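You operate a simulated robot arm through the tools that you are given. There is no shell and no other tool.

You run a simulated two-armed robot. Do the job below in one go: nothing can be reset, and whatever is moved stays where it is left.

JOB
Straighten the crooked hammer head in the jig with the brown upright block.
Fine: loosen the jig knob, push the block against the head, tighten the knob again and draw the block back. Where these are worked on the way, their far stop is far enough and under half their travel is too little: brown upright block, jig knob.

Only the result counts: the job must be done as asked and must still hold three seconds after the hand-in. Knocking over, shifting, dropping, spilling or breaking anything else fails it.

ROBOT AND FRAMES
Two 7-joint arms with fingered hands on one trunk that stands fixed in place. Base frame: the origin is at the foot of the trunk, x ahead of it, y to its left, z up. Units: m, degrees, N and s.
The left shoulder is at [0.06, 0.138, 0.847], the right one opposite. With the tool pointing down near the work surface each hand reaches from about 0.38 to 0.92 m from the base axis, measured 20 degrees to its own side. Payload 4 kg a hand.
The tool frame of a hand sits at the grasp point between the pads (the TCP): z along the fingers, y along the line on which they close. The tips reach 0.036 m beyond it. The gripper opens to 0.12 m; its body begins 0.042 m behind the TCP. The gripper is a hand of 5 fingers: y runs from the thumb to the fingers, the wrist lies at [-0.015, -0.109, -0.2] in the tool frame, and closing takes about 1.5 s.
Orientation is told as [roll, pitch, yaw] about the base's x, y, z axes, in that order, counted from this pose: with the fingers straight down and the wrist toward the robot, the tool's x, y and z point along [0, 1, 0], [1, 0, 0] and [0, 0, -1] of the base frame.

CONTROLS
- The arms move only by the tool arm_command. It takes "left_series", "right_series" or both (then of equal length, played together; a hand with none holds still); each is a list of rows, each a list of 7 numbers: the shift along the tool's x, y, z in m, then the turn, a rotation vector about the tool's x, y, z in degrees, then the closure, from 0 (fully open) to 1 (shut). In form: [[tx, ty, tz, wx, wy, wz, grip], ...]. A call has 1 to 20 rows; each row is the pose to reach, as a shift and turn from the pose commanded when the call began, along the tool's axes at that moment. Each row takes 0.2 s and may step no farther than 0.05 m and 8.6 degrees from the row before; otherwise, or with a gripper value out of range, the whole call is refused. Where a pose cannot be reached the arm comes as near as it can. A force on the tool above 40 N (or 10 N above the force at the start of the call, whichever is more), or a blocked arm, ends the call early, and 0.2 s more pass. The fingers move at their own pace (about 0.153 m/s each) and stop on an object; they squeeze with about 26 N. The grip force told is the motor's: it shows also when the fingers shut on nothing. Time passes only in rows, and 0.2 s behind the last, so rows that repeat a pose let the fingers close. The reply holds the time, the measured pose of the TCP, the force on the tool along the base axes, the opening and the grip force, in the units named above and with some noise, with the torque about the TCP (base axes, N m) and any sound that the robot's microphone picked up, and new pictures: "show" is both (left out), scene, wrist or none (wrist: the cameras of the hands that moved).
- Cameras (640 x 400 px; columns grow to the right, rows downward): "scene" is now at [0.0397, 0.021, 1.4953]; the picture's right is [0.30, -0.95, 0.00], its down [-0.62, -0.20, -0.76] and it looks along [0.73, 0.23, -0.65] (base axes); focal length 365 px, centre (320, 200). "left" rides on the left gripper at [-0.069, -0.079, -0.131] in its tool frame; the picture's right is [-0.79, -0.29, 0.55], its down [0.55, -0.74, 0.40] and it looks along [0.29, 0.61, 0.74] (tool axes); focal length 222 px, centre (320, 200). "right" rides on the right gripper at [0.069, -0.079, -0.131] in its tool frame; the picture's right is [-0.78, 0.29, -0.55], its down [-0.55, -0.73, 0.40] and it looks along [-0.29, 0.61, 0.74] (tool axes); focal length 222 px, centre (320, 200). There is no depth. A picture from a camera that has moved, and an enlarged one, comes with that camera's place and axes in the base frame and with its lens. The place of the scene camera against the robot may be out by one fixed shift of up to 0.025 m in any direction.
- move_column(by): slides the trunk up (or, below 0, down) by that many m; the arms and the scene camera ride with it, the base frame stays. It gives what a move gives, with no picture.
- hand_shape(shape, hand): the hand has 5 fingers and takes this shape, open, in about a second: jaw (thumb against the fingers, like two jaws); tri (thumb and two fingers); tip (a fingertip pinch); poke (one finger out to press); point (the index stretched); flat (the hand flat); cup (the hand cupped); fist (a fist). The gripper value then closes the fingers along that shape, each until it touches; the sizes above hold for jaw. It gives what a move gives, with no picture.
- head_to(pan, tilt): turns the head with the scene camera to pan (to the left, within 86 degrees either way) and tilt (down, from -29 to 69), counted from straight ahead of the robot. It gives what a move gives, and a new picture of the scene camera.
- enlarge(camera, box): a new picture of the part [left, top, right, bottom] of that camera's present view, enlarged. The clock stands still meanwhile.
- job_done(): hands the job in; it is judged then, once.

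Places have to be worked out from the pictures, the camera data and where the tool is seen. Open the grippers and draw the arms clear of the work before you hand the job in, unless the task says otherwise.

The tools are called after ">>>" as a command line: name --argument value ..., lists and objects as JSON in quotes. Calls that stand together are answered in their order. arm_command: Moves the arms, as the interface text tells. Its arguments: {"type":"object","properties":{"left_series":{"type":"array","items":{"type":"array","items":{"type":"number"}}},"right_series":{"type":"array","items":{"type":"array","items":{"type":"number"}}},"show":{"type":"string","enum":["both","scene","wrist","none"]}},"required":[]} The other tools are called the same way: move_column (by) moves the trunk up or down; hand_shape (shape, hand) gives the hand a shape; head_to (pan, tilt) turns the head that bears the scene camera; enlarge (camera, box) takes an enlarged picture of a part of a camera's view; job_done () hands the job in.

At the start:

```text
time: 0.0
left_tool_pos: [0.432, 0.3561, 1.1516]
left_ee_rot: [0.1, 0.1, 0.0]
left_force: [0.0, -0.2, 0.6]
left_wrist_torque: [0.02, 0.02, -0.03]
left_gripper_width: 0.1197
left_grip_force: 0.0
left_shape: jaw
right_tool_pos: [0.6026, -0.0395, 1.1579]
right_ee_rot: [0.0, -0.1, -0.1]
right_force: [0.9, 0.2, -0.7]
right_wrist_torque: [0.0, 0.01, -0.01]
right_gripper_width: 0.1196
right_grip_force: 0.0
right_shape: jaw
trunk travel left (down, up): [-0.425, 0.165]
head pan, tilt (commanded): [17.6, 40.2]
```

scene: 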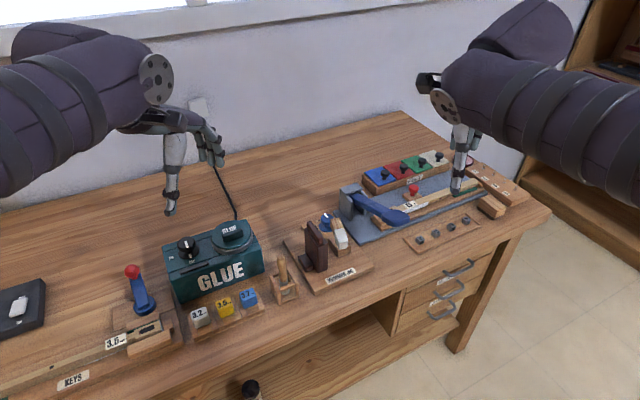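
right: 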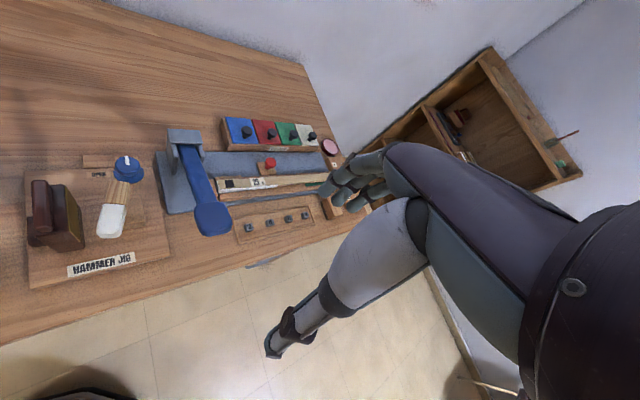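
left: 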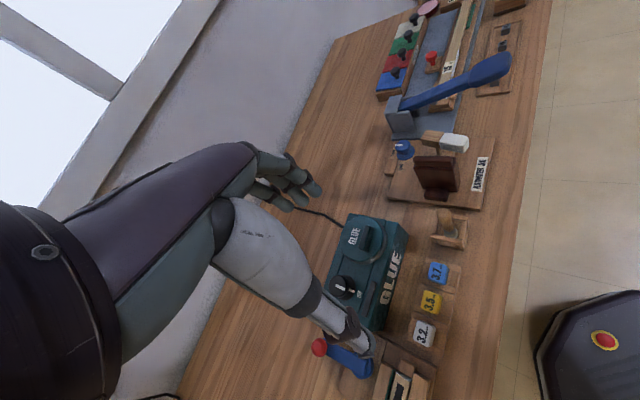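

The jig ("HAMMER JIG") lies around column 325, row 255 of the scene picture, with a brown upright block, a white hammer head and a blue knob. I enlarge both views to work out places.

>>> enlarge --camera "scene" --box '[270, 190, 390, 300]'

>>> enlarge --camera "right" --box '[10, 130, 190, 290]'

>>> enlarge --camera "left" --box '[370, 110, 510, 230]'

```text
3.64 times, centred on (330, 245) of scene
camera zoom: at [0.0397, 0.021, 1.4953], right [0.3, -0.95, 0.0], down [-0.62, -0.2, -0.76], along [0.73, 0.23, -0.65], focal length 1327 px, centre (284, 36)
```

zoom: 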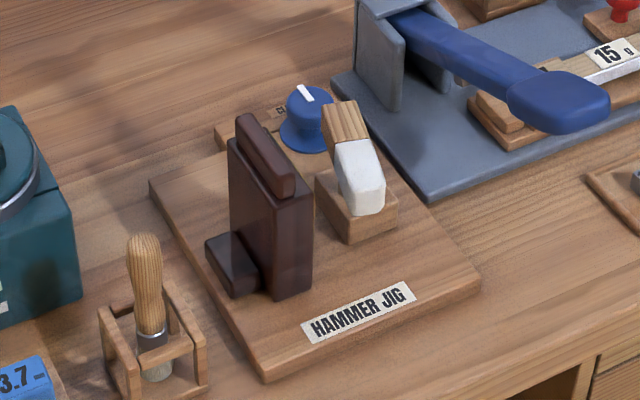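

```text
2.50 times, centred on (100, 210) of right
camera zoom: at [0.5227, 0.0299, 1.2887], right [0.29, -0.78, 0.55], down [-0.73, -0.55, -0.4], along [0.61, -0.29, -0.74], focal length 555 px, centre (870, 175)
```

zoom: 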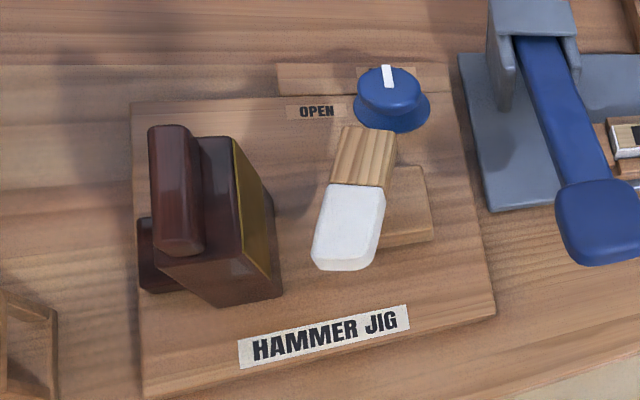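

```text
3.33 times, centred on (440, 170) of left
camera zoom: at [0.3526, 0.2865, 1.2819], right [-0.29, -0.79, -0.55], down [-0.74, 0.55, -0.4], along [0.61, 0.29, -0.74], focal length 740 px, centre (-80, 300)
```

zoom: 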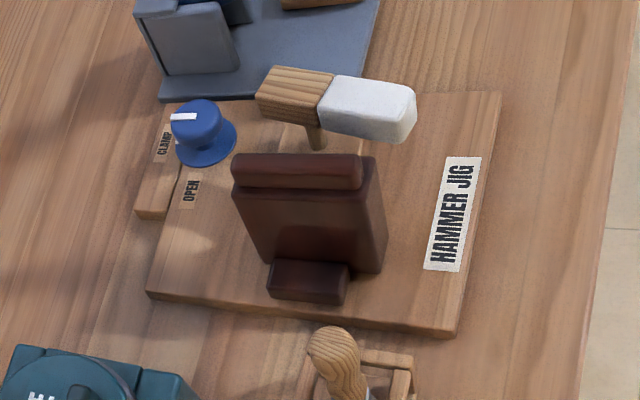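

The jig is turned about 45° clockwise from the base axes; by triangulation the knob top is near [0.706, 0.214, 0.841], the block's top bar near [0.58, 0.20, 0.918]. I look closer at the knob markings.

>>> enlarge --camera "scene" --box '[310, 200, 360, 232]'

>>> enlarge --camera "right" --box '[75, 145, 155, 195]'

>>> enlarge --camera "left" --box '[375, 125, 455, 175]'

>>> enlarge --camera "right" --box '[15, 165, 95, 265]'

```text
12.50 times, centred on (335, 216) of scene
camera zoom: at [0.0397, 0.021, 1.4953], right [0.3, -0.95, 0.0], down [-0.62, -0.2, -0.76], along [0.73, 0.23, -0.65], focal length 4560 px, centre (132, 0)
```

zoom: 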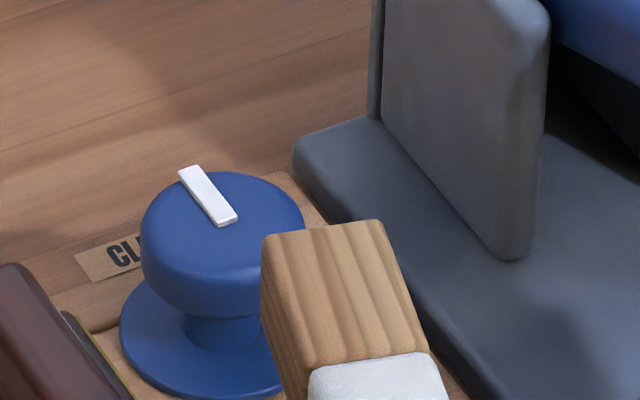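

```text
8.00 times, centred on (115, 170) of right
camera zoom: at [0.5227, 0.0299, 1.2887], right [0.29, -0.78, 0.55], down [-0.73, -0.55, -0.4], along [0.61, -0.29, -0.74], focal length 1777 px, centre (1960, 440)
```

zoom: 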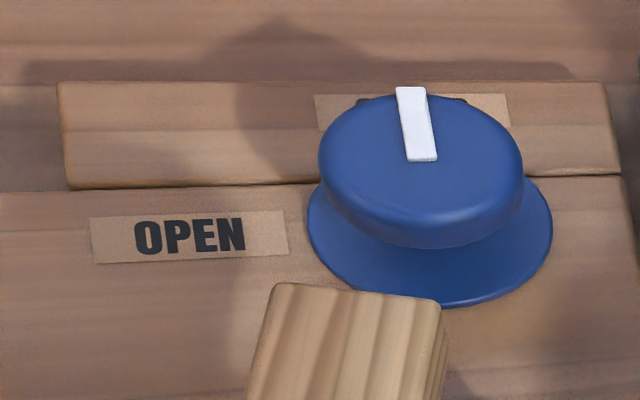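

```text
8.00 times, centred on (415, 150) of left
camera zoom: at [0.3526, 0.2865, 1.2819], right [-0.29, -0.79, -0.55], down [-0.74, 0.55, -0.4], along [0.61, 0.29, -0.74], focal length 1777 px, centre (-440, 600)
```

zoom: 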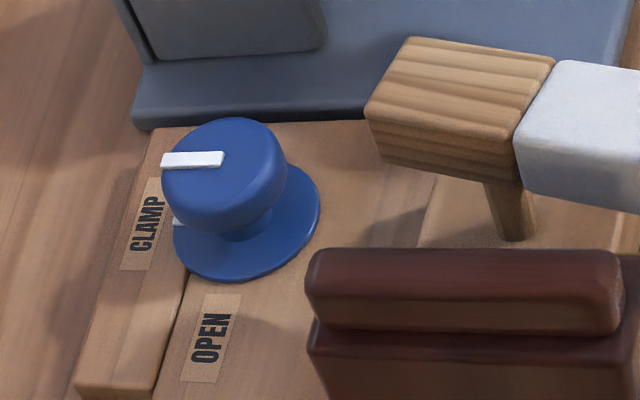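

```text
4.00 times, centred on (55, 215) of right
camera zoom: at [0.5227, 0.0299, 1.2887], right [0.29, -0.78, 0.55], down [-0.73, -0.55, -0.4], along [0.61, -0.29, -0.74], focal length 888 px, centre (1380, 140)
```

zoom: 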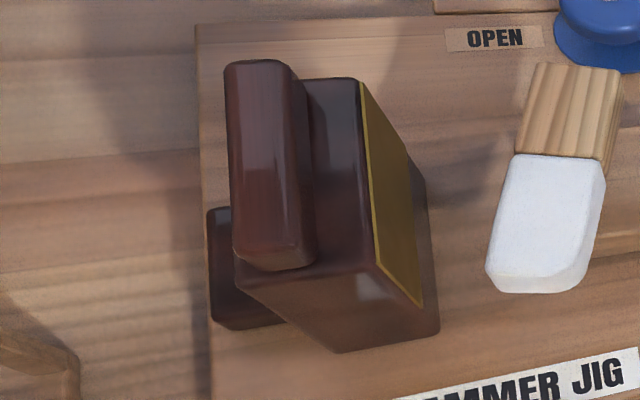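

The pointer points to CLAMP (away along the jig) and OPEN is a quarter turn counter-clockwise from above. Before moving, I look at the hand's shape in the scene picture.

>>> enlarge --camera "scene" --box '[110, 80, 270, 220]'

>>> enlarge --camera "left" --box '[180, 120, 400, 400]'

>>> enlarge --camera "scene" --box '[300, 130, 520, 270]'

```text
2.86 times, centred on (190, 150) of scene
camera zoom: at [0.0397, 0.021, 1.4953], right [0.3, -0.95, 0.0], down [-0.62, -0.2, -0.76], along [0.73, 0.23, -0.65], focal length 1042 px, centre (691, 343)
```

zoom: 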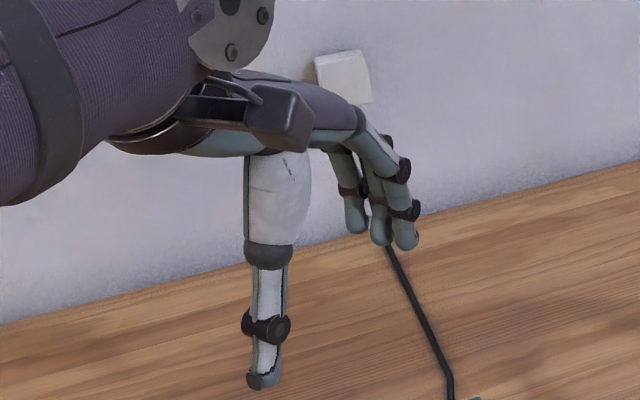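

```text
1.43 times, centred on (290, 260) of left
camera zoom: at [0.3526, 0.2865, 1.2819], right [-0.29, -0.79, -0.55], down [-0.74, 0.55, -0.4], along [0.61, 0.29, -0.74], focal length 317 px, centre (363, 114)
```

zoom: 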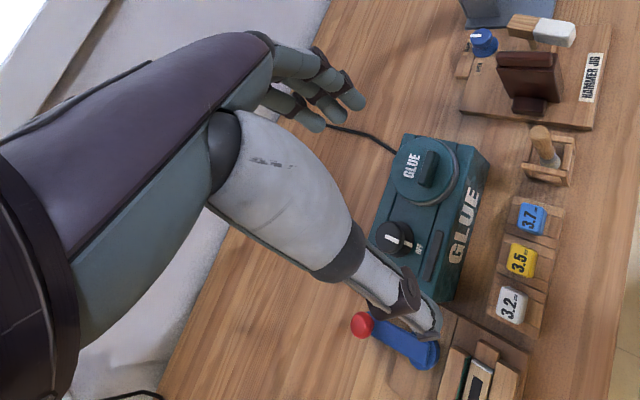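

```text
2.86 times, centred on (410, 200) of scene
camera zoom: at [0.0397, 0.021, 1.4953], right [0.3, -0.95, 0.0], down [-0.62, -0.2, -0.76], along [0.73, 0.23, -0.65], focal length 1042 px, centre (63, 200)
```

zoom: 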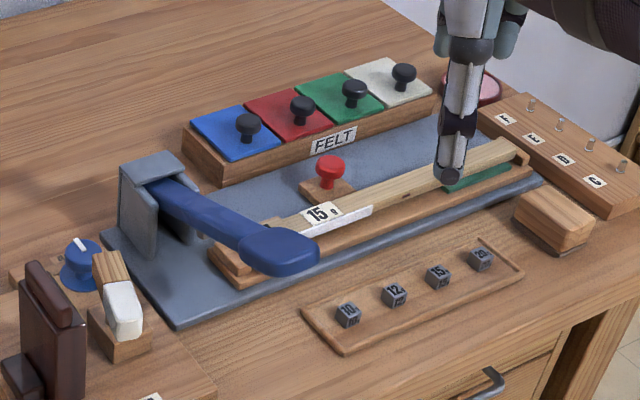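

The palm lies level well above the fingertips, thumb straight down, so there is clearance over the head. I move the left hand high above the knob, turned 45° clockwise so the fingers close along the block's sliding direction.

>>> arm_command --left_series '[[-0.0178, 0.0344, 0.0125, 0, 0, 5.6, 0], [-0.0355, 0.0688, 0.025, 0, 0, 11.25, 0], [-0.0533, 0.1031, 0.0375, 0, 0, 16.9, 0], [-0.071, 0.1375, 0.05, 0, 0, 22.5, 0], [-0.0888, 0.1719, 0.0625, 0, 0, 28.1, 0], [-0.1065, 0.2063, 0.075, 0, 0, 33.75, 0], [-0.1243, 0.2406, 0.0875, 0, 0, 39.4, 0], [-0.142, 0.275, 0.1, 0, 0, 45, 0], [-0.142, 0.275, 0.1, 0, 0, 45, 0]]' --show "both"

```text
time: 2.0
left_tool_pos: [0.7101, 0.2157, 1.0539]
left_ee_rot: [0.1, 0.0, -45.0]
left_force: [0.2, 0.2, -0.7]
left_wrist_torque: [-0.01, 0.01, 0.02]
left_gripper_width: 0.12
left_grip_force: 0.0
left_shape: jaw
right_tool_pos: [0.6018, -0.0386, 1.1576]
right_ee_rot: [-0.1, 0.0, 0.0]
right_force: [-0.1, 0.2, 0.6]
right_wrist_torque: [-0.01, 0.0, 0.02]
right_gripper_width: 0.1198
right_grip_force: 0.0
right_shape: jaw
trunk travel left (down, up): [-0.425, 0.165]
head pan, tilt (commanded): [17.6, 40.2]
camera scene: at [0.0392, 0.021, 1.4954], right [0.3, -0.95, 0.0], down [-0.61, -0.2, -0.76], along [0.73, 0.23, -0.65], focal length 365 px, centre (320, 200)
camera left: at [0.6043, 0.2217, 1.1842], right [-0.76, -0.35, -0.55], down [-0.13, 0.91, -0.4], along [0.64, -0.23, -0.74], focal length 222 px, centre (320, 200)
```

scene: 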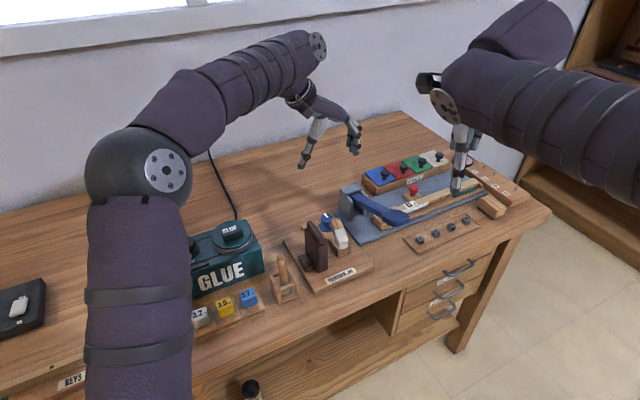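
left: 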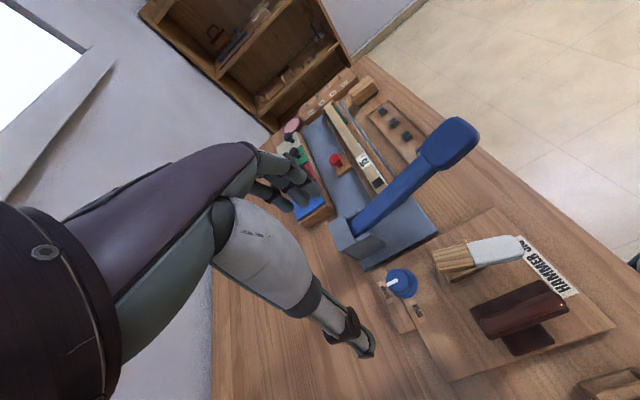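

The hand is above the knob at z 1.05. I enlarge the wrist view to refine knob, head and block positions.

>>> enlarge --camera "left" --box '[360, 230, 460, 340]'

>>> enlarge --camera "left" --box '[420, 215, 600, 365]'

>>> enlarge --camera "scene" --box '[270, 80, 390, 180]'

```text
3.64 times, centred on (410, 285) of left
camera zoom: at [0.6043, 0.2217, 1.1842], right [-0.76, -0.35, -0.55], down [-0.13, 0.91, -0.4], along [0.64, -0.23, -0.74], focal length 808 px, centre (-7, -109)
```

zoom: 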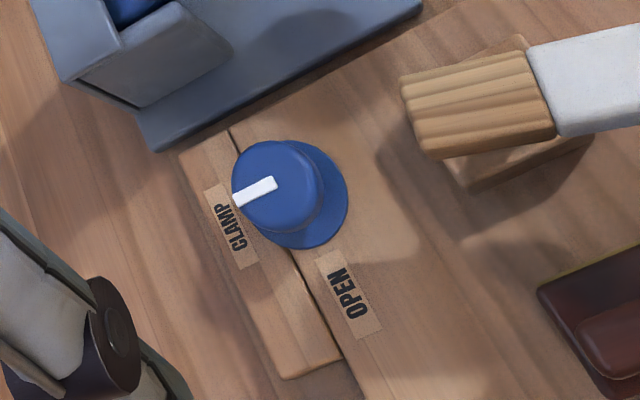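

```text
2.67 times, centred on (510, 290) of left
camera zoom: at [0.6043, 0.2217, 1.1842], right [-0.76, -0.35, -0.55], down [-0.13, 0.91, -0.4], along [0.64, -0.23, -0.74], focal length 592 px, centre (-187, -40)
```

zoom: 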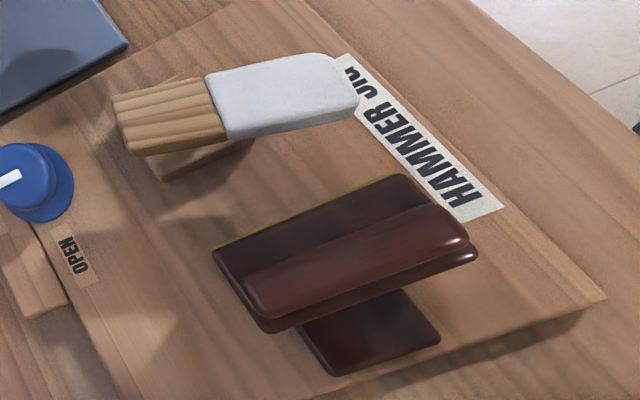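

```text
4.00 times, centred on (330, 130) of scene
camera zoom: at [0.0392, 0.021, 1.4954], right [0.3, -0.95, 0.0], down [-0.61, -0.2, -0.76], along [0.73, 0.23, -0.65], focal length 1459 px, centre (280, 480)
```

zoom: 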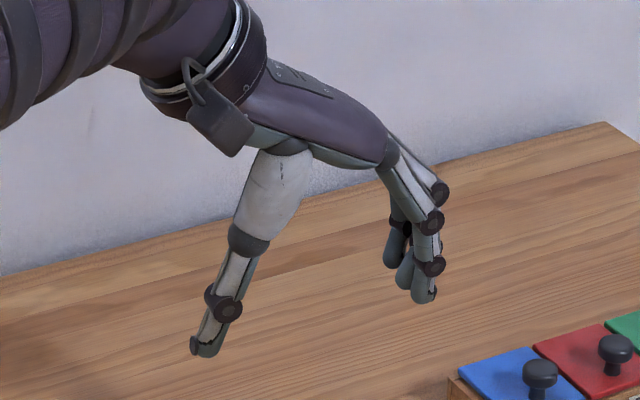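

Knob centre refined to about [0.707, 0.2145, 0.842]. I partly close the fingers here in the air to see how they lie at roughly the knob's width.

>>> arm_command --left_series '[[0, 0, 0, 0, 0, 0, 0.45], [0, 0, 0, 0, 0, 0, 0.45], [0, 0, 0, 0, 0, 0, 0.45], [0, 0, 0, 0, 0, 0, 0.45], [0, 0, 0, 0, 0, 0, 0.45]]' --show "both"

>>> enlarge --camera "scene" --box '[270, 80, 390, 180]'

>>> enlarge --camera "left" --box '[220, 140, 440, 370]'

```text
time: 3.2
left_tool_pos: [0.7104, 0.2143, 1.0536]
left_ee_rot: [0.1, 0.0, -45.1]
left_force: [-0.1, -0.3, 0.8]
left_wrist_torque: [-0.02, -0.01, 0.01]
left_gripper_width: 0.0661
left_grip_force: 0.1
left_shape: jaw
right_tool_pos: [0.6024, -0.0396, 1.1573]
right_ee_rot: [0.0, 0.0, -0.1]
right_force: [-0.1, 0.3, -0.8]
right_wrist_torque: [-0.01, -0.03, -0.03]
right_gripper_width: 0.1199
right_grip_force: 0.1
right_shape: jaw
trunk travel left (down, up): [-0.425, 0.165]
head pan, tilt (commanded): [17.6, 40.2]
camera scene: at [0.0398, 0.021, 1.4953], right [0.3, -0.95, 0.0], down [-0.62, -0.2, -0.76], along [0.73, 0.23, -0.65], focal length 365 px, centre (320, 200)
camera left: at [0.6046, 0.2216, 1.1839], right [-0.76, -0.35, -0.55], down [-0.13, 0.91, -0.4], along [0.64, -0.23, -0.74], focal length 222 px, centre (320, 200)
```

scene: 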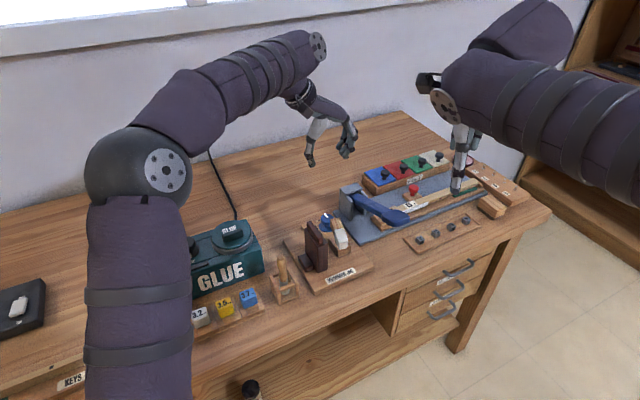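
left: 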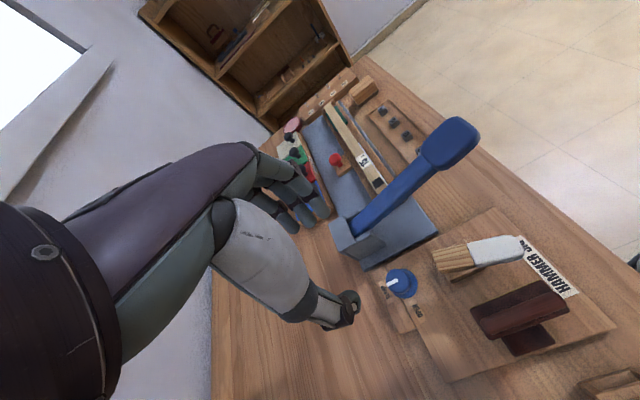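

```text
4.00 times, centred on (330, 130) of scene
camera zoom: at [0.0398, 0.021, 1.4953], right [0.3, -0.95, 0.0], down [-0.62, -0.2, -0.76], along [0.73, 0.23, -0.65], focal length 1459 px, centre (280, 480)
```

zoom: 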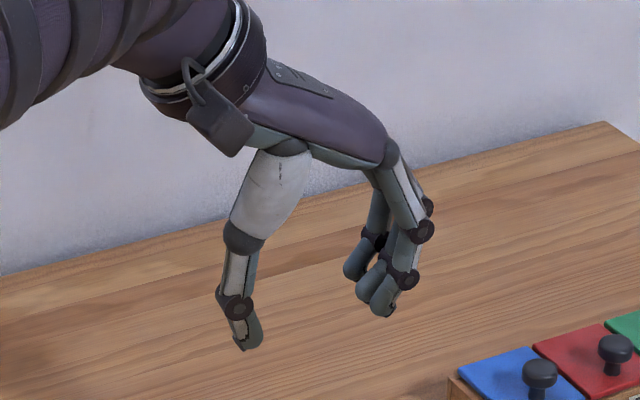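

```text
1.74 times, centred on (330, 255) of left
camera zoom: at [0.6046, 0.2216, 1.1839], right [-0.76, -0.35, -0.55], down [-0.13, 0.91, -0.4], along [0.64, -0.23, -0.74], focal length 386 px, centre (303, 104)
```

zoom: 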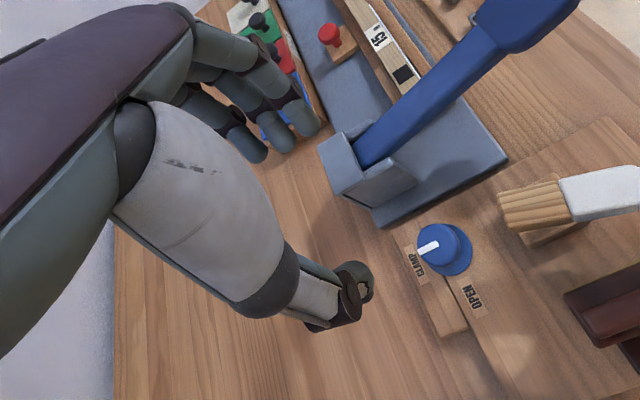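

At closure 0.45 the opening is 0.066 m with tips as expected. The knob sits between the head (jig −y) and a grey bracket (jig +x, ~0.068 m from the axis), so I check whether the narrower "tri" shape suits better.

>>> hand_shape --shape "tri" --hand "left"

>>> enlarge --camera "scene" --box '[270, 80, 390, 180]'

>>> enlarge --camera "left" --box '[220, 140, 440, 370]'

```text
time: 4.1
left_tool_pos: [0.7107, 0.2149, 1.0537]
left_ee_rot: [0.0, 0.0, -45.1]
left_force: [-1.1, 0.9, -0.2]
left_wrist_torque: [-0.03, -0.03, 0.03]
left_gripper_width: 0.1199
left_grip_force: 0.0
left_shape: tri
right_tool_pos: [0.602, -0.0392, 1.1571]
right_ee_rot: [0.0, -0.1, 0.1]
right_force: [0.4, 0.6, 0.8]
right_wrist_torque: [0.0, -0.05, -0.02]
right_gripper_width: 0.1196
right_grip_force: 0.0
right_shape: jaw
trunk travel left (down, up): [-0.425, 0.165]
head pan, tilt (commanded): [17.6, 40.2]
```

```text
4.00 times, centred on (330, 130) of scene
camera zoom: at [0.0398, 0.021, 1.4953], right [0.3, -0.95, 0.0], down [-0.62, -0.2, -0.76], along [0.73, 0.23, -0.65], focal length 1459 px, centre (280, 480)
```

zoom: 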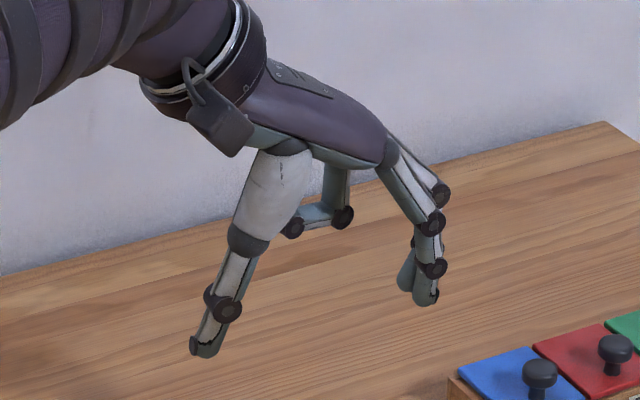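

```text
1.74 times, centred on (330, 255) of left
camera zoom: at [0.6046, 0.2216, 1.1839], right [-0.76, -0.35, -0.55], down [-0.13, 0.91, -0.4], along [0.64, -0.23, -0.74], focal length 386 px, centre (303, 104)
```

zoom: 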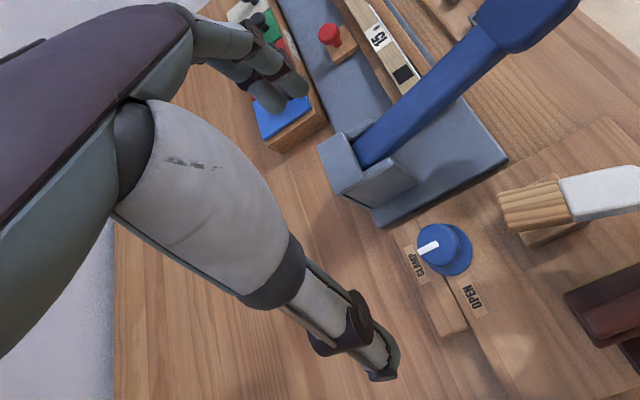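

"Tri" uses thumb, index and middle only, with the others folded up: better for the tight space. I turn the hand to yaw −90°, pre-close to about 0.07 m and lower to z≈0.95 above the knob to check alignment.

>>> arm_command --left_series '[[0.0007, 0.0008, 0.0, 0, 0, 7.5, 0.42], [0.0014, 0.0016, 0.01, 0, 0, 15, 0.42], [0.0021, 0.0024, 0.03, 0, 0, 22.5, 0.42], [0.0028, 0.0031, 0.05, 0, 0, 30, 0.42], [0.0035, 0.0039, 0.075, 0, 0, 37.5, 0.42], [0.0042, 0.0047, 0.1, 0, 0, 45, 0.42], [0.0042, 0.0047, 0.1, 0, 0, 45, 0.42]]' --show "both"

>>> enlarge --camera "scene" --box '[280, 130, 400, 240]'

>>> enlarge --camera "left" --box '[240, 150, 460, 370]'

```text
time: 5.7
left_tool_pos: [0.716, 0.2121, 0.9523]
left_ee_rot: [-0.1, 0.0, -90.2]
left_force: [-1.3, 0.5, 0.4]
left_wrist_torque: [-0.03, 0.02, -0.02]
left_gripper_width: 0.0699
left_grip_force: 0.1
left_shape: tri
right_tool_pos: [0.6019, -0.0393, 1.1577]
right_ee_rot: [0.0, 0.0, -0.1]
right_force: [0.6, -0.8, 0.2]
right_wrist_torque: [0.03, 0.0, 0.0]
right_gripper_width: 0.1199
right_grip_force: 0.1
right_shape: jaw
trunk travel left (down, up): [-0.425, 0.165]
head pan, tilt (commanded): [17.6, 40.2]
camera scene: at [0.0395, 0.0209, 1.4954], right [0.3, -0.95, 0.0], down [-0.62, -0.2, -0.76], along [0.73, 0.23, -0.65], focal length 365 px, centre (320, 200)
camera left: at [0.6452, 0.2918, 1.0829], right [-0.78, 0.29, -0.55], down [0.55, 0.73, -0.4], along [0.29, -0.61, -0.74], focal length 222 px, centre (320, 200)
```

scene: 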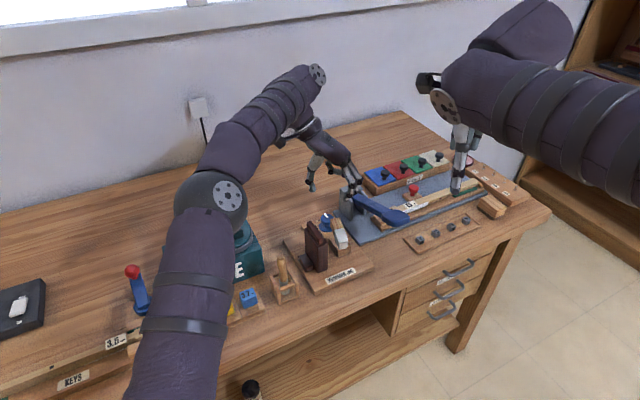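
left: 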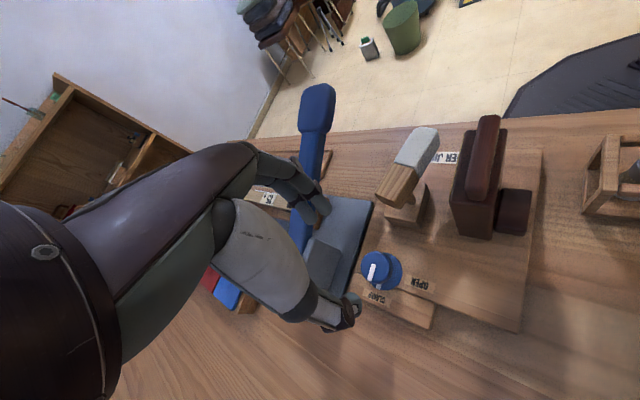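

```text
3.64 times, centred on (340, 185) of scene
camera zoom: at [0.0395, 0.0209, 1.4954], right [0.3, -0.95, 0.0], down [-0.62, -0.2, -0.76], along [0.73, 0.23, -0.65], focal length 1327 px, centre (247, 254)
```

zoom: 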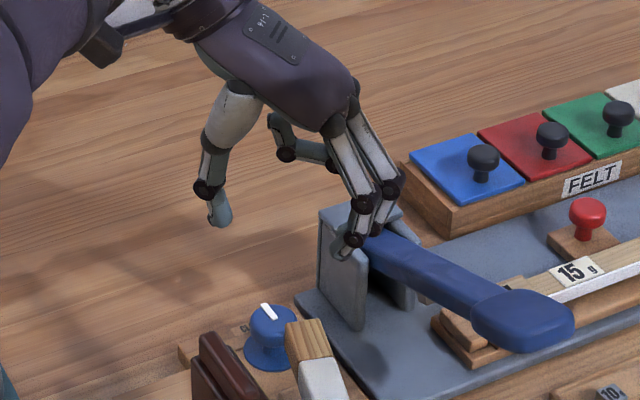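

```text
1.82 times, centred on (350, 260) of left
camera zoom: at [0.6452, 0.2918, 1.0829], right [-0.78, 0.29, -0.55], down [0.55, 0.73, -0.4], along [0.29, -0.61, -0.74], focal length 404 px, centre (266, 91)
```

zoom: 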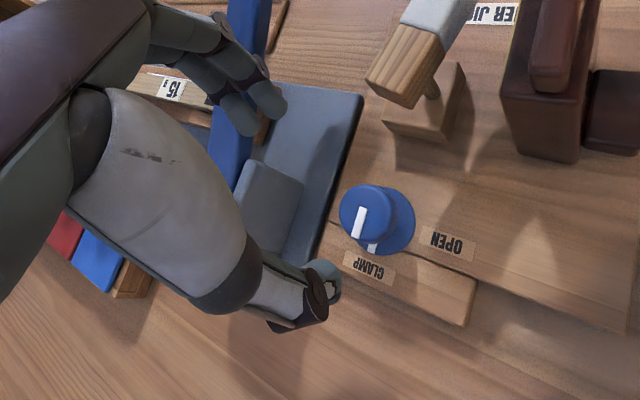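

Bracket top is about z 0.872; the knob lies under the tool at about tool x −0.009, y −0.002. I lower to z≈0.892 (tips just above the knob) with a small correction and check.

>>> arm_command --left_series '[[0.0005, -0.0012, 0.02, 0, 0, 0, 0.42], [0.001, -0.002, 0.04, 0, 0, 0, 0.42], [0.001, -0.002, 0.06, 0, 0, 0, 0.42], [0.001, -0.002, 0.06, 0, 0, 0, 0.42]]' --show "both"

>>> enlarge --camera "scene" --box '[290, 150, 390, 240]'

>>> enlarge --camera "left" --box '[240, 150, 440, 350]'

>>> enlarge --camera "right" --box '[30, 100, 190, 220]'

```text
time: 6.7
left_tool_pos: [0.7181, 0.2163, 0.8904]
left_ee_rot: [0.1, 0.0, -90.0]
left_force: [0.0, -0.2, -0.2]
left_wrist_torque: [0.04, -0.01, 0.01]
left_gripper_width: 0.07
left_grip_force: 0.0
left_shape: tri
right_tool_pos: [0.6031, -0.0388, 1.1575]
right_ee_rot: [0.0, 0.1, 0.0]
right_force: [0.6, 0.1, 0.0]
right_wrist_torque: [0.01, 0.03, -0.01]
right_gripper_width: 0.1197
right_grip_force: 0.0
right_shape: jaw
trunk travel left (down, up): [-0.425, 0.165]
head pan, tilt (commanded): [17.6, 40.2]
camera scene: at [0.0398, 0.0209, 1.4954], right [0.3, -0.95, 0.0], down [-0.62, -0.2, -0.76], along [0.73, 0.23, -0.65], focal length 365 px, centre (320, 200)
camera left: at [0.6474, 0.2941, 1.0202], right [-0.78, 0.29, -0.55], down [0.55, 0.73, -0.4], along [0.29, -0.61, -0.74], focal length 222 px, centre (320, 200)
```

scene: 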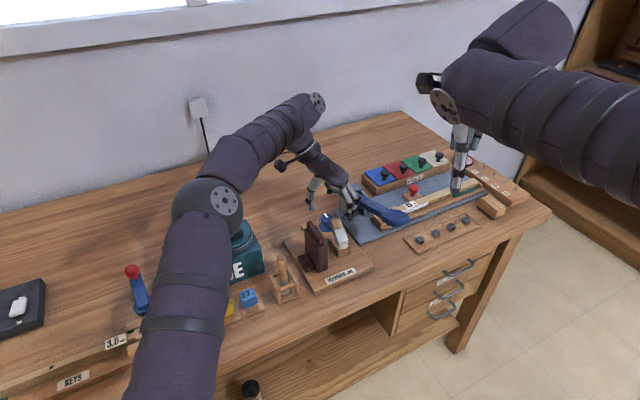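
left: 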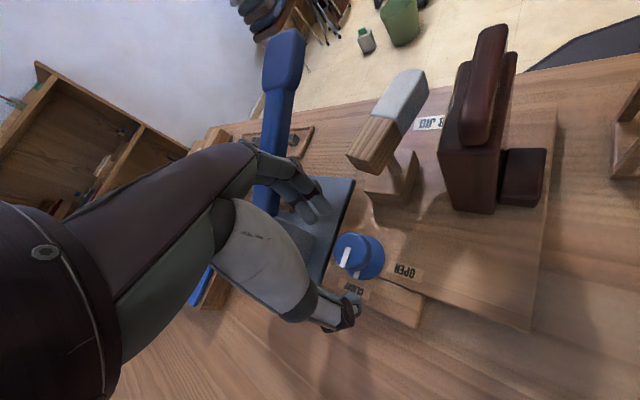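

```text
4.44 times, centred on (340, 195) of scene
camera zoom: at [0.0398, 0.0209, 1.4954], right [0.3, -0.95, 0.0], down [-0.62, -0.2, -0.76], along [0.73, 0.23, -0.65], focal length 1621 px, centre (231, 222)
```

zoom: 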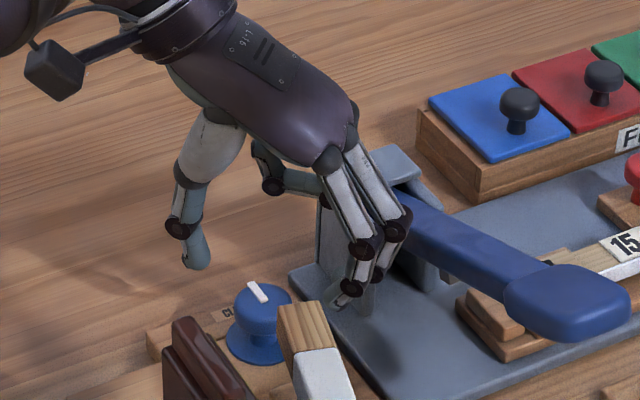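

```text
2.00 times, centred on (340, 250) of left
camera zoom: at [0.6474, 0.2941, 1.0202], right [-0.78, 0.29, -0.55], down [0.55, 0.73, -0.4], along [0.29, -0.61, -0.74], focal length 444 px, centre (280, 100)
```

zoom: 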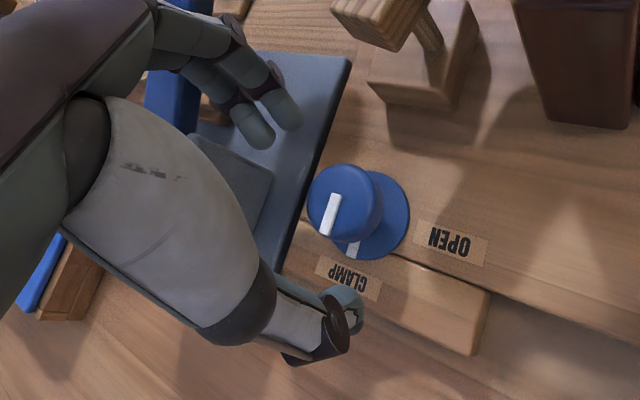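

```text
3.33 times, centred on (110, 160) of right
camera zoom: at [0.5227, 0.0299, 1.2887], right [0.29, -0.78, 0.55], down [-0.73, -0.55, -0.4], along [0.61, -0.29, -0.74], focal length 740 px, centre (1020, 333)
```

zoom: 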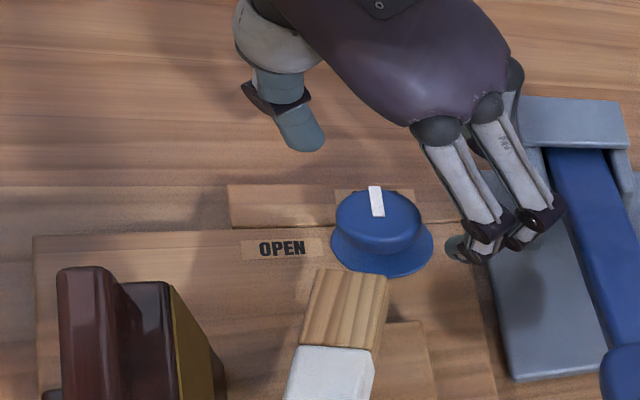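

Thumb and fingers straddle the knob nicely in the right camera's view. I lower to z≈0.857 so the tips sit beside the cap, keeping the fingers open for now.

>>> arm_command --left_series '[[0, 0, 0.012, 0, 0, 0, 0.42], [0, 0, 0.024, 0, 0, 0, 0.42], [0, 0, 0.033, 0, 0, 0, 0.42], [0, 0, 0.033, 0, 0, 0, 0.42]]' --show "none"

>>> enlarge --camera "left" --box '[240, 150, 440, 350]'

>>> enlarge --camera "right" --box '[30, 100, 190, 220]'

```text
time: 7.7
left_tool_pos: [0.7153, 0.2157, 0.8577]
left_ee_rot: [0.1, 0.0, -90.0]
left_force: [-0.6, -0.4, -0.1]
left_wrist_torque: [-0.01, -0.04, -0.03]
left_gripper_width: 0.0699
left_grip_force: 0.0
left_shape: tri
right_tool_pos: [0.6036, -0.0393, 1.1572]
right_ee_rot: [-0.1, 0.0, 0.0]
right_force: [0.0, 0.2, 0.5]
right_wrist_torque: [-0.01, 0.02, -0.03]
right_gripper_width: 0.1198
right_grip_force: 0.0
right_shape: jaw
trunk travel left (down, up): [-0.425, 0.165]
head pan, tilt (commanded): [17.6, 40.2]
```

```text
2.00 times, centred on (340, 250) of left
camera zoom: at [0.6456, 0.2947, 0.9888], right [-0.79, 0.29, -0.55], down [0.55, 0.74, -0.4], along [0.29, -0.61, -0.74], focal length 444 px, centre (280, 100)
```

zoom: 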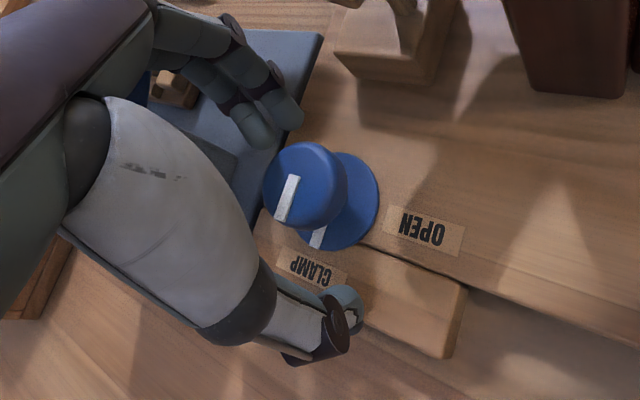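

```text
3.33 times, centred on (110, 160) of right
camera zoom: at [0.5228, 0.0299, 1.2887], right [0.29, -0.78, 0.55], down [-0.73, -0.55, -0.4], along [0.61, -0.29, -0.74], focal length 740 px, centre (1020, 333)
```

zoom: 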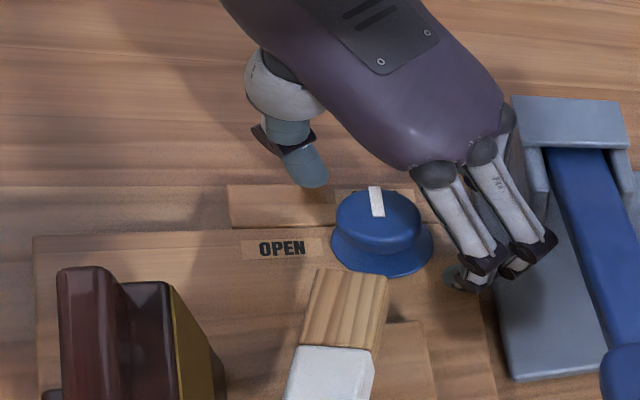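

The tips are level with the cap and clear of head and bracket, no contact forces. I close the fingers on the knob.

>>> arm_command --left_series '[[0, 0, 0, 0, 0, 0, 0.5], [0, 0, 0, 0, 0, 0, 0.6], [0, 0, 0, 0, 0, 0, 0.7], [0, 0, 0, 0, 0, 0, 0.8], [0, 0, 0, 0, 0, 0, 0.9], [0, 0, 0, 0, 0, 0, 1.0], [0, 0, 0, 0, 0, 0, 1.0], [0, 0, 0, 0, 0, 0, 1.0]]' --show "none"

>>> enlarge --camera "left" --box '[240, 150, 440, 350]'

>>> enlarge --camera "right" --box '[30, 100, 190, 220]'

>>> enlarge --camera "scene" --box '[290, 150, 390, 240]'

```text
time: 9.5
left_tool_pos: [0.7162, 0.217, 0.857]
left_ee_rot: [-0.2, 0.1, -89.9]
left_force: [2.5, 4.9, -14.4]
left_wrist_torque: [0.16, -0.08, 0.07]
left_gripper_width: 0.0119
left_grip_force: 25.9
left_shape: tri
right_tool_pos: [0.6037, -0.0385, 1.1576]
right_ee_rot: [0.0, 0.1, 0.0]
right_force: [-0.2, 0.5, -0.3]
right_wrist_torque: [0.0, -0.01, -0.02]
right_gripper_width: 0.1198
right_grip_force: 0.1
right_shape: jaw
trunk travel left (down, up): [-0.425, 0.165]
head pan, tilt (commanded): [17.6, 40.2]
```

```text
2.00 times, centred on (340, 250) of left
camera zoom: at [0.6465, 0.2961, 0.9871], right [-0.79, 0.29, -0.54], down [0.55, 0.74, -0.4], along [0.28, -0.61, -0.74], focal length 444 px, centre (280, 100)
```

zoom: 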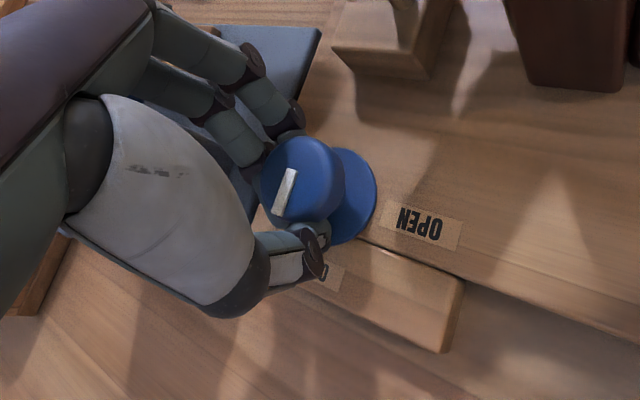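

```text
3.33 times, centred on (110, 160) of right
camera zoom: at [0.5242, 0.0308, 1.2879], right [0.29, -0.78, 0.55], down [-0.74, -0.55, -0.4], along [0.61, -0.29, -0.74], focal length 740 px, centre (1020, 333)
```

zoom: 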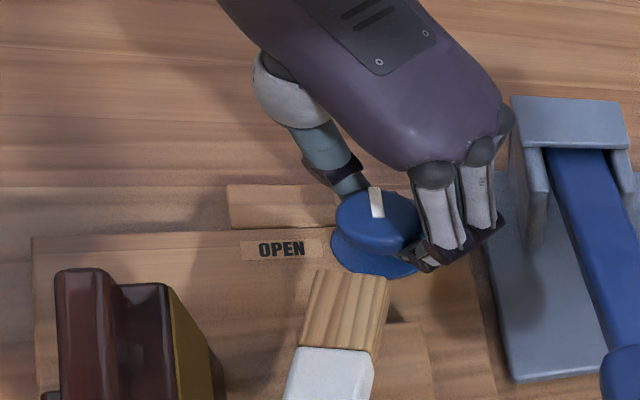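

```text
4.44 times, centred on (340, 195) of scene
camera zoom: at [0.0415, 0.0219, 1.4951], right [0.3, -0.95, 0.0], down [-0.62, -0.2, -0.76], along [0.73, 0.23, -0.65], focal length 1621 px, centre (231, 222)
```

zoom: 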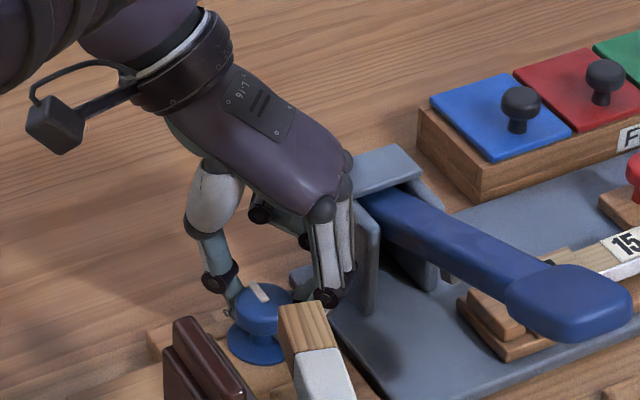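

The fingertips slipped under the mushroom cap (width reads 0.012, 14 N downward pull). I reopen, raise about 9 mm and grip on the cap's rim instead.

>>> arm_command --left_series '[[0, 0, 0, 0, 0, 0, 0.8], [0, 0, 0, 0, 0, 0, 0.6], [0, 0, 0, 0, 0, 0, 0.42], [0, 0, 0, 0, 0, 0, 0.42], [0, 0, -0.009, 0, 0, 0, 0.42], [0, 0, -0.009, 0, 0, 0, 0.5], [0, 0, -0.009, 0, 0, 0, 0.6], [0, 0, -0.009, 0, 0, 0, 0.7], [0, 0, -0.009, 0, 0, 0, 0.8], [0, 0, -0.009, 0, 0, 0, 0.9], [0, 0, -0.009, 0, 0, 0, 0.9], [0, 0, -0.009, 0, 0, 0, 0.9]]' --show "none"

>>> enlarge --camera "left" --box '[240, 150, 440, 350]'

>>> enlarge --camera "right" --box '[30, 100, 190, 220]'

```text
time: 12.1
left_tool_pos: [0.7167, 0.2163, 0.8672]
left_ee_rot: [0.0, 0.0, -90.1]
left_force: [5.1, -0.4, 1.1]
left_wrist_torque: [0.0, -0.12, 0.07]
left_gripper_width: 0.0216
left_grip_force: 26.4
left_shape: tri
right_tool_pos: [0.6024, -0.0403, 1.1578]
right_ee_rot: [0.0, 0.0, 0.0]
right_force: [0.1, 0.2, 0.1]
right_wrist_torque: [-0.04, 0.02, 0.0]
right_gripper_width: 0.1196
right_grip_force: 0.0
right_shape: jaw
trunk travel left (down, up): [-0.425, 0.165]
head pan, tilt (commanded): [17.6, 40.2]
```

```text
2.00 times, centred on (340, 250) of left
camera zoom: at [0.6464, 0.2947, 0.9976], right [-0.78, 0.29, -0.55], down [0.55, 0.74, -0.4], along [0.29, -0.61, -0.74], focal length 444 px, centre (280, 100)
```

zoom: 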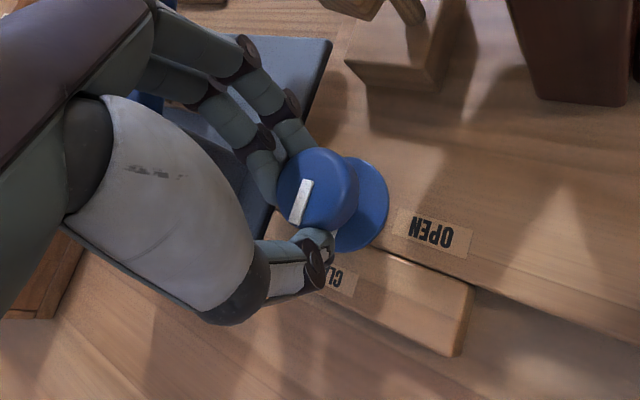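

```text
3.33 times, centred on (110, 160) of right
camera zoom: at [0.5232, 0.0297, 1.2885], right [0.29, -0.78, 0.55], down [-0.73, -0.55, -0.4], along [0.61, -0.29, -0.74], focal length 740 px, centre (1020, 333)
```

zoom: 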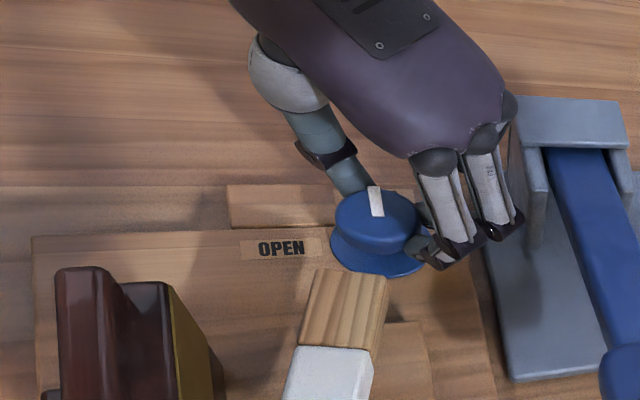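

The grip now sits on the cap rim (26 N, little side force). I turn 40° counter-clockwise about the knob's axis and check that it follows.

>>> arm_command --left_series '[[-0.0001, -0.0013, 0, 0, 0, -8, 0.9], [-0.0004, -0.0025, 0, 0, 0, -16, 0.9], [-0.0008, -0.0037, 0, 0, 0, -24, 0.9], [-0.0014, -0.0048, 0, 0, 0, -32, 0.9], [-0.0021, -0.0058, 0, 0, 0, -40, 0.9], [-0.0021, -0.0058, 0, 0, 0, -40, 0.9]]' --show "none"

>>> enlarge --camera "left" --box '[240, 150, 440, 350]'

>>> enlarge --camera "right" --box '[30, 100, 190, 220]'

```text
time: 13.5
left_tool_pos: [0.713, 0.2228, 0.8668]
left_ee_rot: [0.0, 0.1, -49.8]
left_force: [8.3, -1.5, -0.4]
left_wrist_torque: [-0.1, -0.29, 0.05]
left_gripper_width: 0.0207
left_grip_force: 26.0
left_shape: tri
right_tool_pos: [0.6027, -0.0393, 1.1575]
right_ee_rot: [-0.1, 0.0, 0.0]
right_force: [0.4, 0.6, -0.2]
right_wrist_torque: [0.03, -0.04, -0.05]
right_gripper_width: 0.1196
right_grip_force: 0.1
right_shape: jaw
trunk travel left (down, up): [-0.425, 0.165]
head pan, tilt (commanded): [17.6, 40.2]
```

```text
2.00 times, centred on (340, 250) of left
camera zoom: at [0.6089, 0.2377, 0.9979], right [-0.79, -0.28, -0.55], down [-0.05, 0.92, -0.4], along [0.61, -0.28, -0.74], focal length 444 px, centre (280, 100)
```

zoom: 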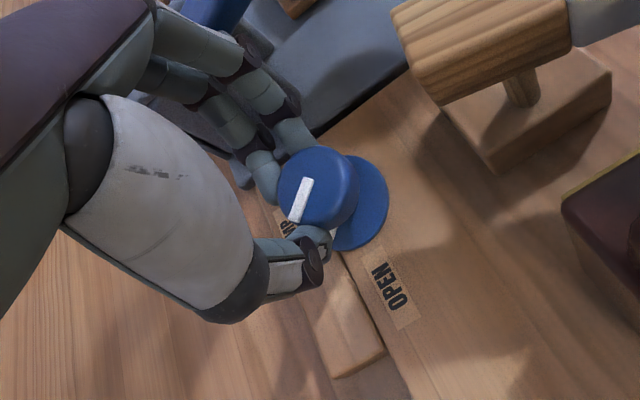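

```text
3.33 times, centred on (110, 160) of right
camera zoom: at [0.5234, 0.0299, 1.2884], right [0.29, -0.78, 0.55], down [-0.73, -0.55, -0.4], along [0.61, -0.29, -0.74], focal length 740 px, centre (1020, 333)
```

zoom: 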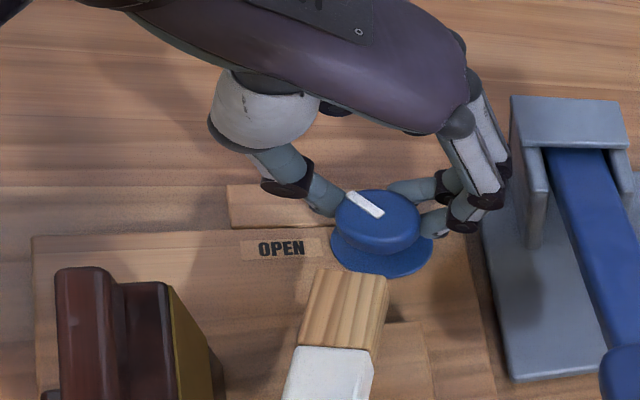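

The knob followed to about 45°. I continue another 24° and check the thumb's clearance from the hammer head.

>>> arm_command --left_series '[[0.0004, -0.0009, 0, 0, 0, -8, 0.9], [0.0004, -0.0018, 0, 0, 0, -16, 0.9], [0.0002, -0.0027, 0, 0, 0, -24, 0.9], [0.0002, -0.0027, 0, 0, 0, -24, 0.9]]' --show "none"

>>> enlarge --camera "left" --box '[240, 150, 440, 350]'

>>> enlarge --camera "right" --box '[30, 100, 190, 220]'

>>> enlarge --camera "scene" --box '[290, 150, 390, 240]'

```text
time: 14.5
left_tool_pos: [0.71, 0.2251, 0.8674]
left_ee_rot: [0.0, 0.2, -25.8]
left_force: [-0.5, 2.4, -0.1]
left_wrist_torque: [0.03, -0.03, -0.01]
left_gripper_width: 0.0197
left_grip_force: 26.2
left_shape: tri
right_tool_pos: [0.6018, -0.0392, 1.1585]
right_ee_rot: [0.1, 0.0, 0.0]
right_force: [0.4, -0.2, 0.6]
right_wrist_torque: [0.04, 0.03, 0.0]
right_gripper_width: 0.1197
right_grip_force: 0.1
right_shape: jaw
trunk travel left (down, up): [-0.425, 0.165]
head pan, tilt (commanded): [17.6, 40.2]
```

```text
2.00 times, centred on (340, 250) of left
camera zoom: at [0.6089, 0.1968, 0.9981], right [-0.6, -0.58, -0.55], down [-0.42, 0.81, -0.4], along [0.68, -0.01, -0.74], focal length 444 px, centre (280, 100)
```

zoom: 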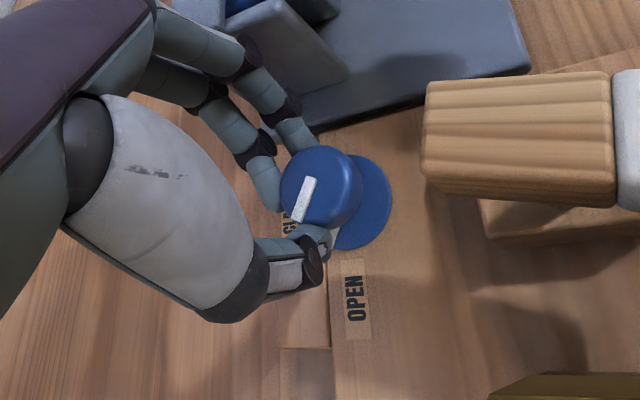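

```text
3.33 times, centred on (110, 160) of right
camera zoom: at [0.5227, 0.0302, 1.2886], right [0.29, -0.78, 0.55], down [-0.73, -0.55, -0.4], along [0.61, -0.29, -0.74], focal length 740 px, centre (1020, 333)
```

zoom: 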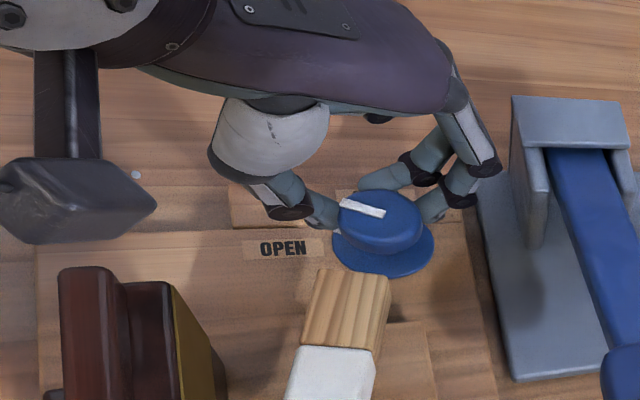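

```text
4.44 times, centred on (340, 195) of scene
camera zoom: at [0.0397, 0.0212, 1.4953], right [0.3, -0.95, 0.0], down [-0.62, -0.2, -0.76], along [0.73, 0.23, -0.65], focal length 1621 px, centre (231, 222)
```

zoom: 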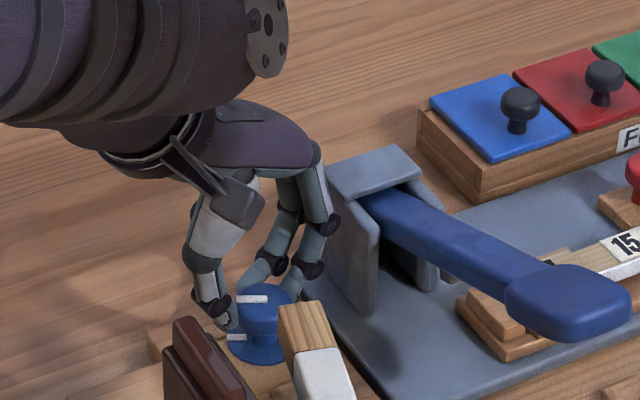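

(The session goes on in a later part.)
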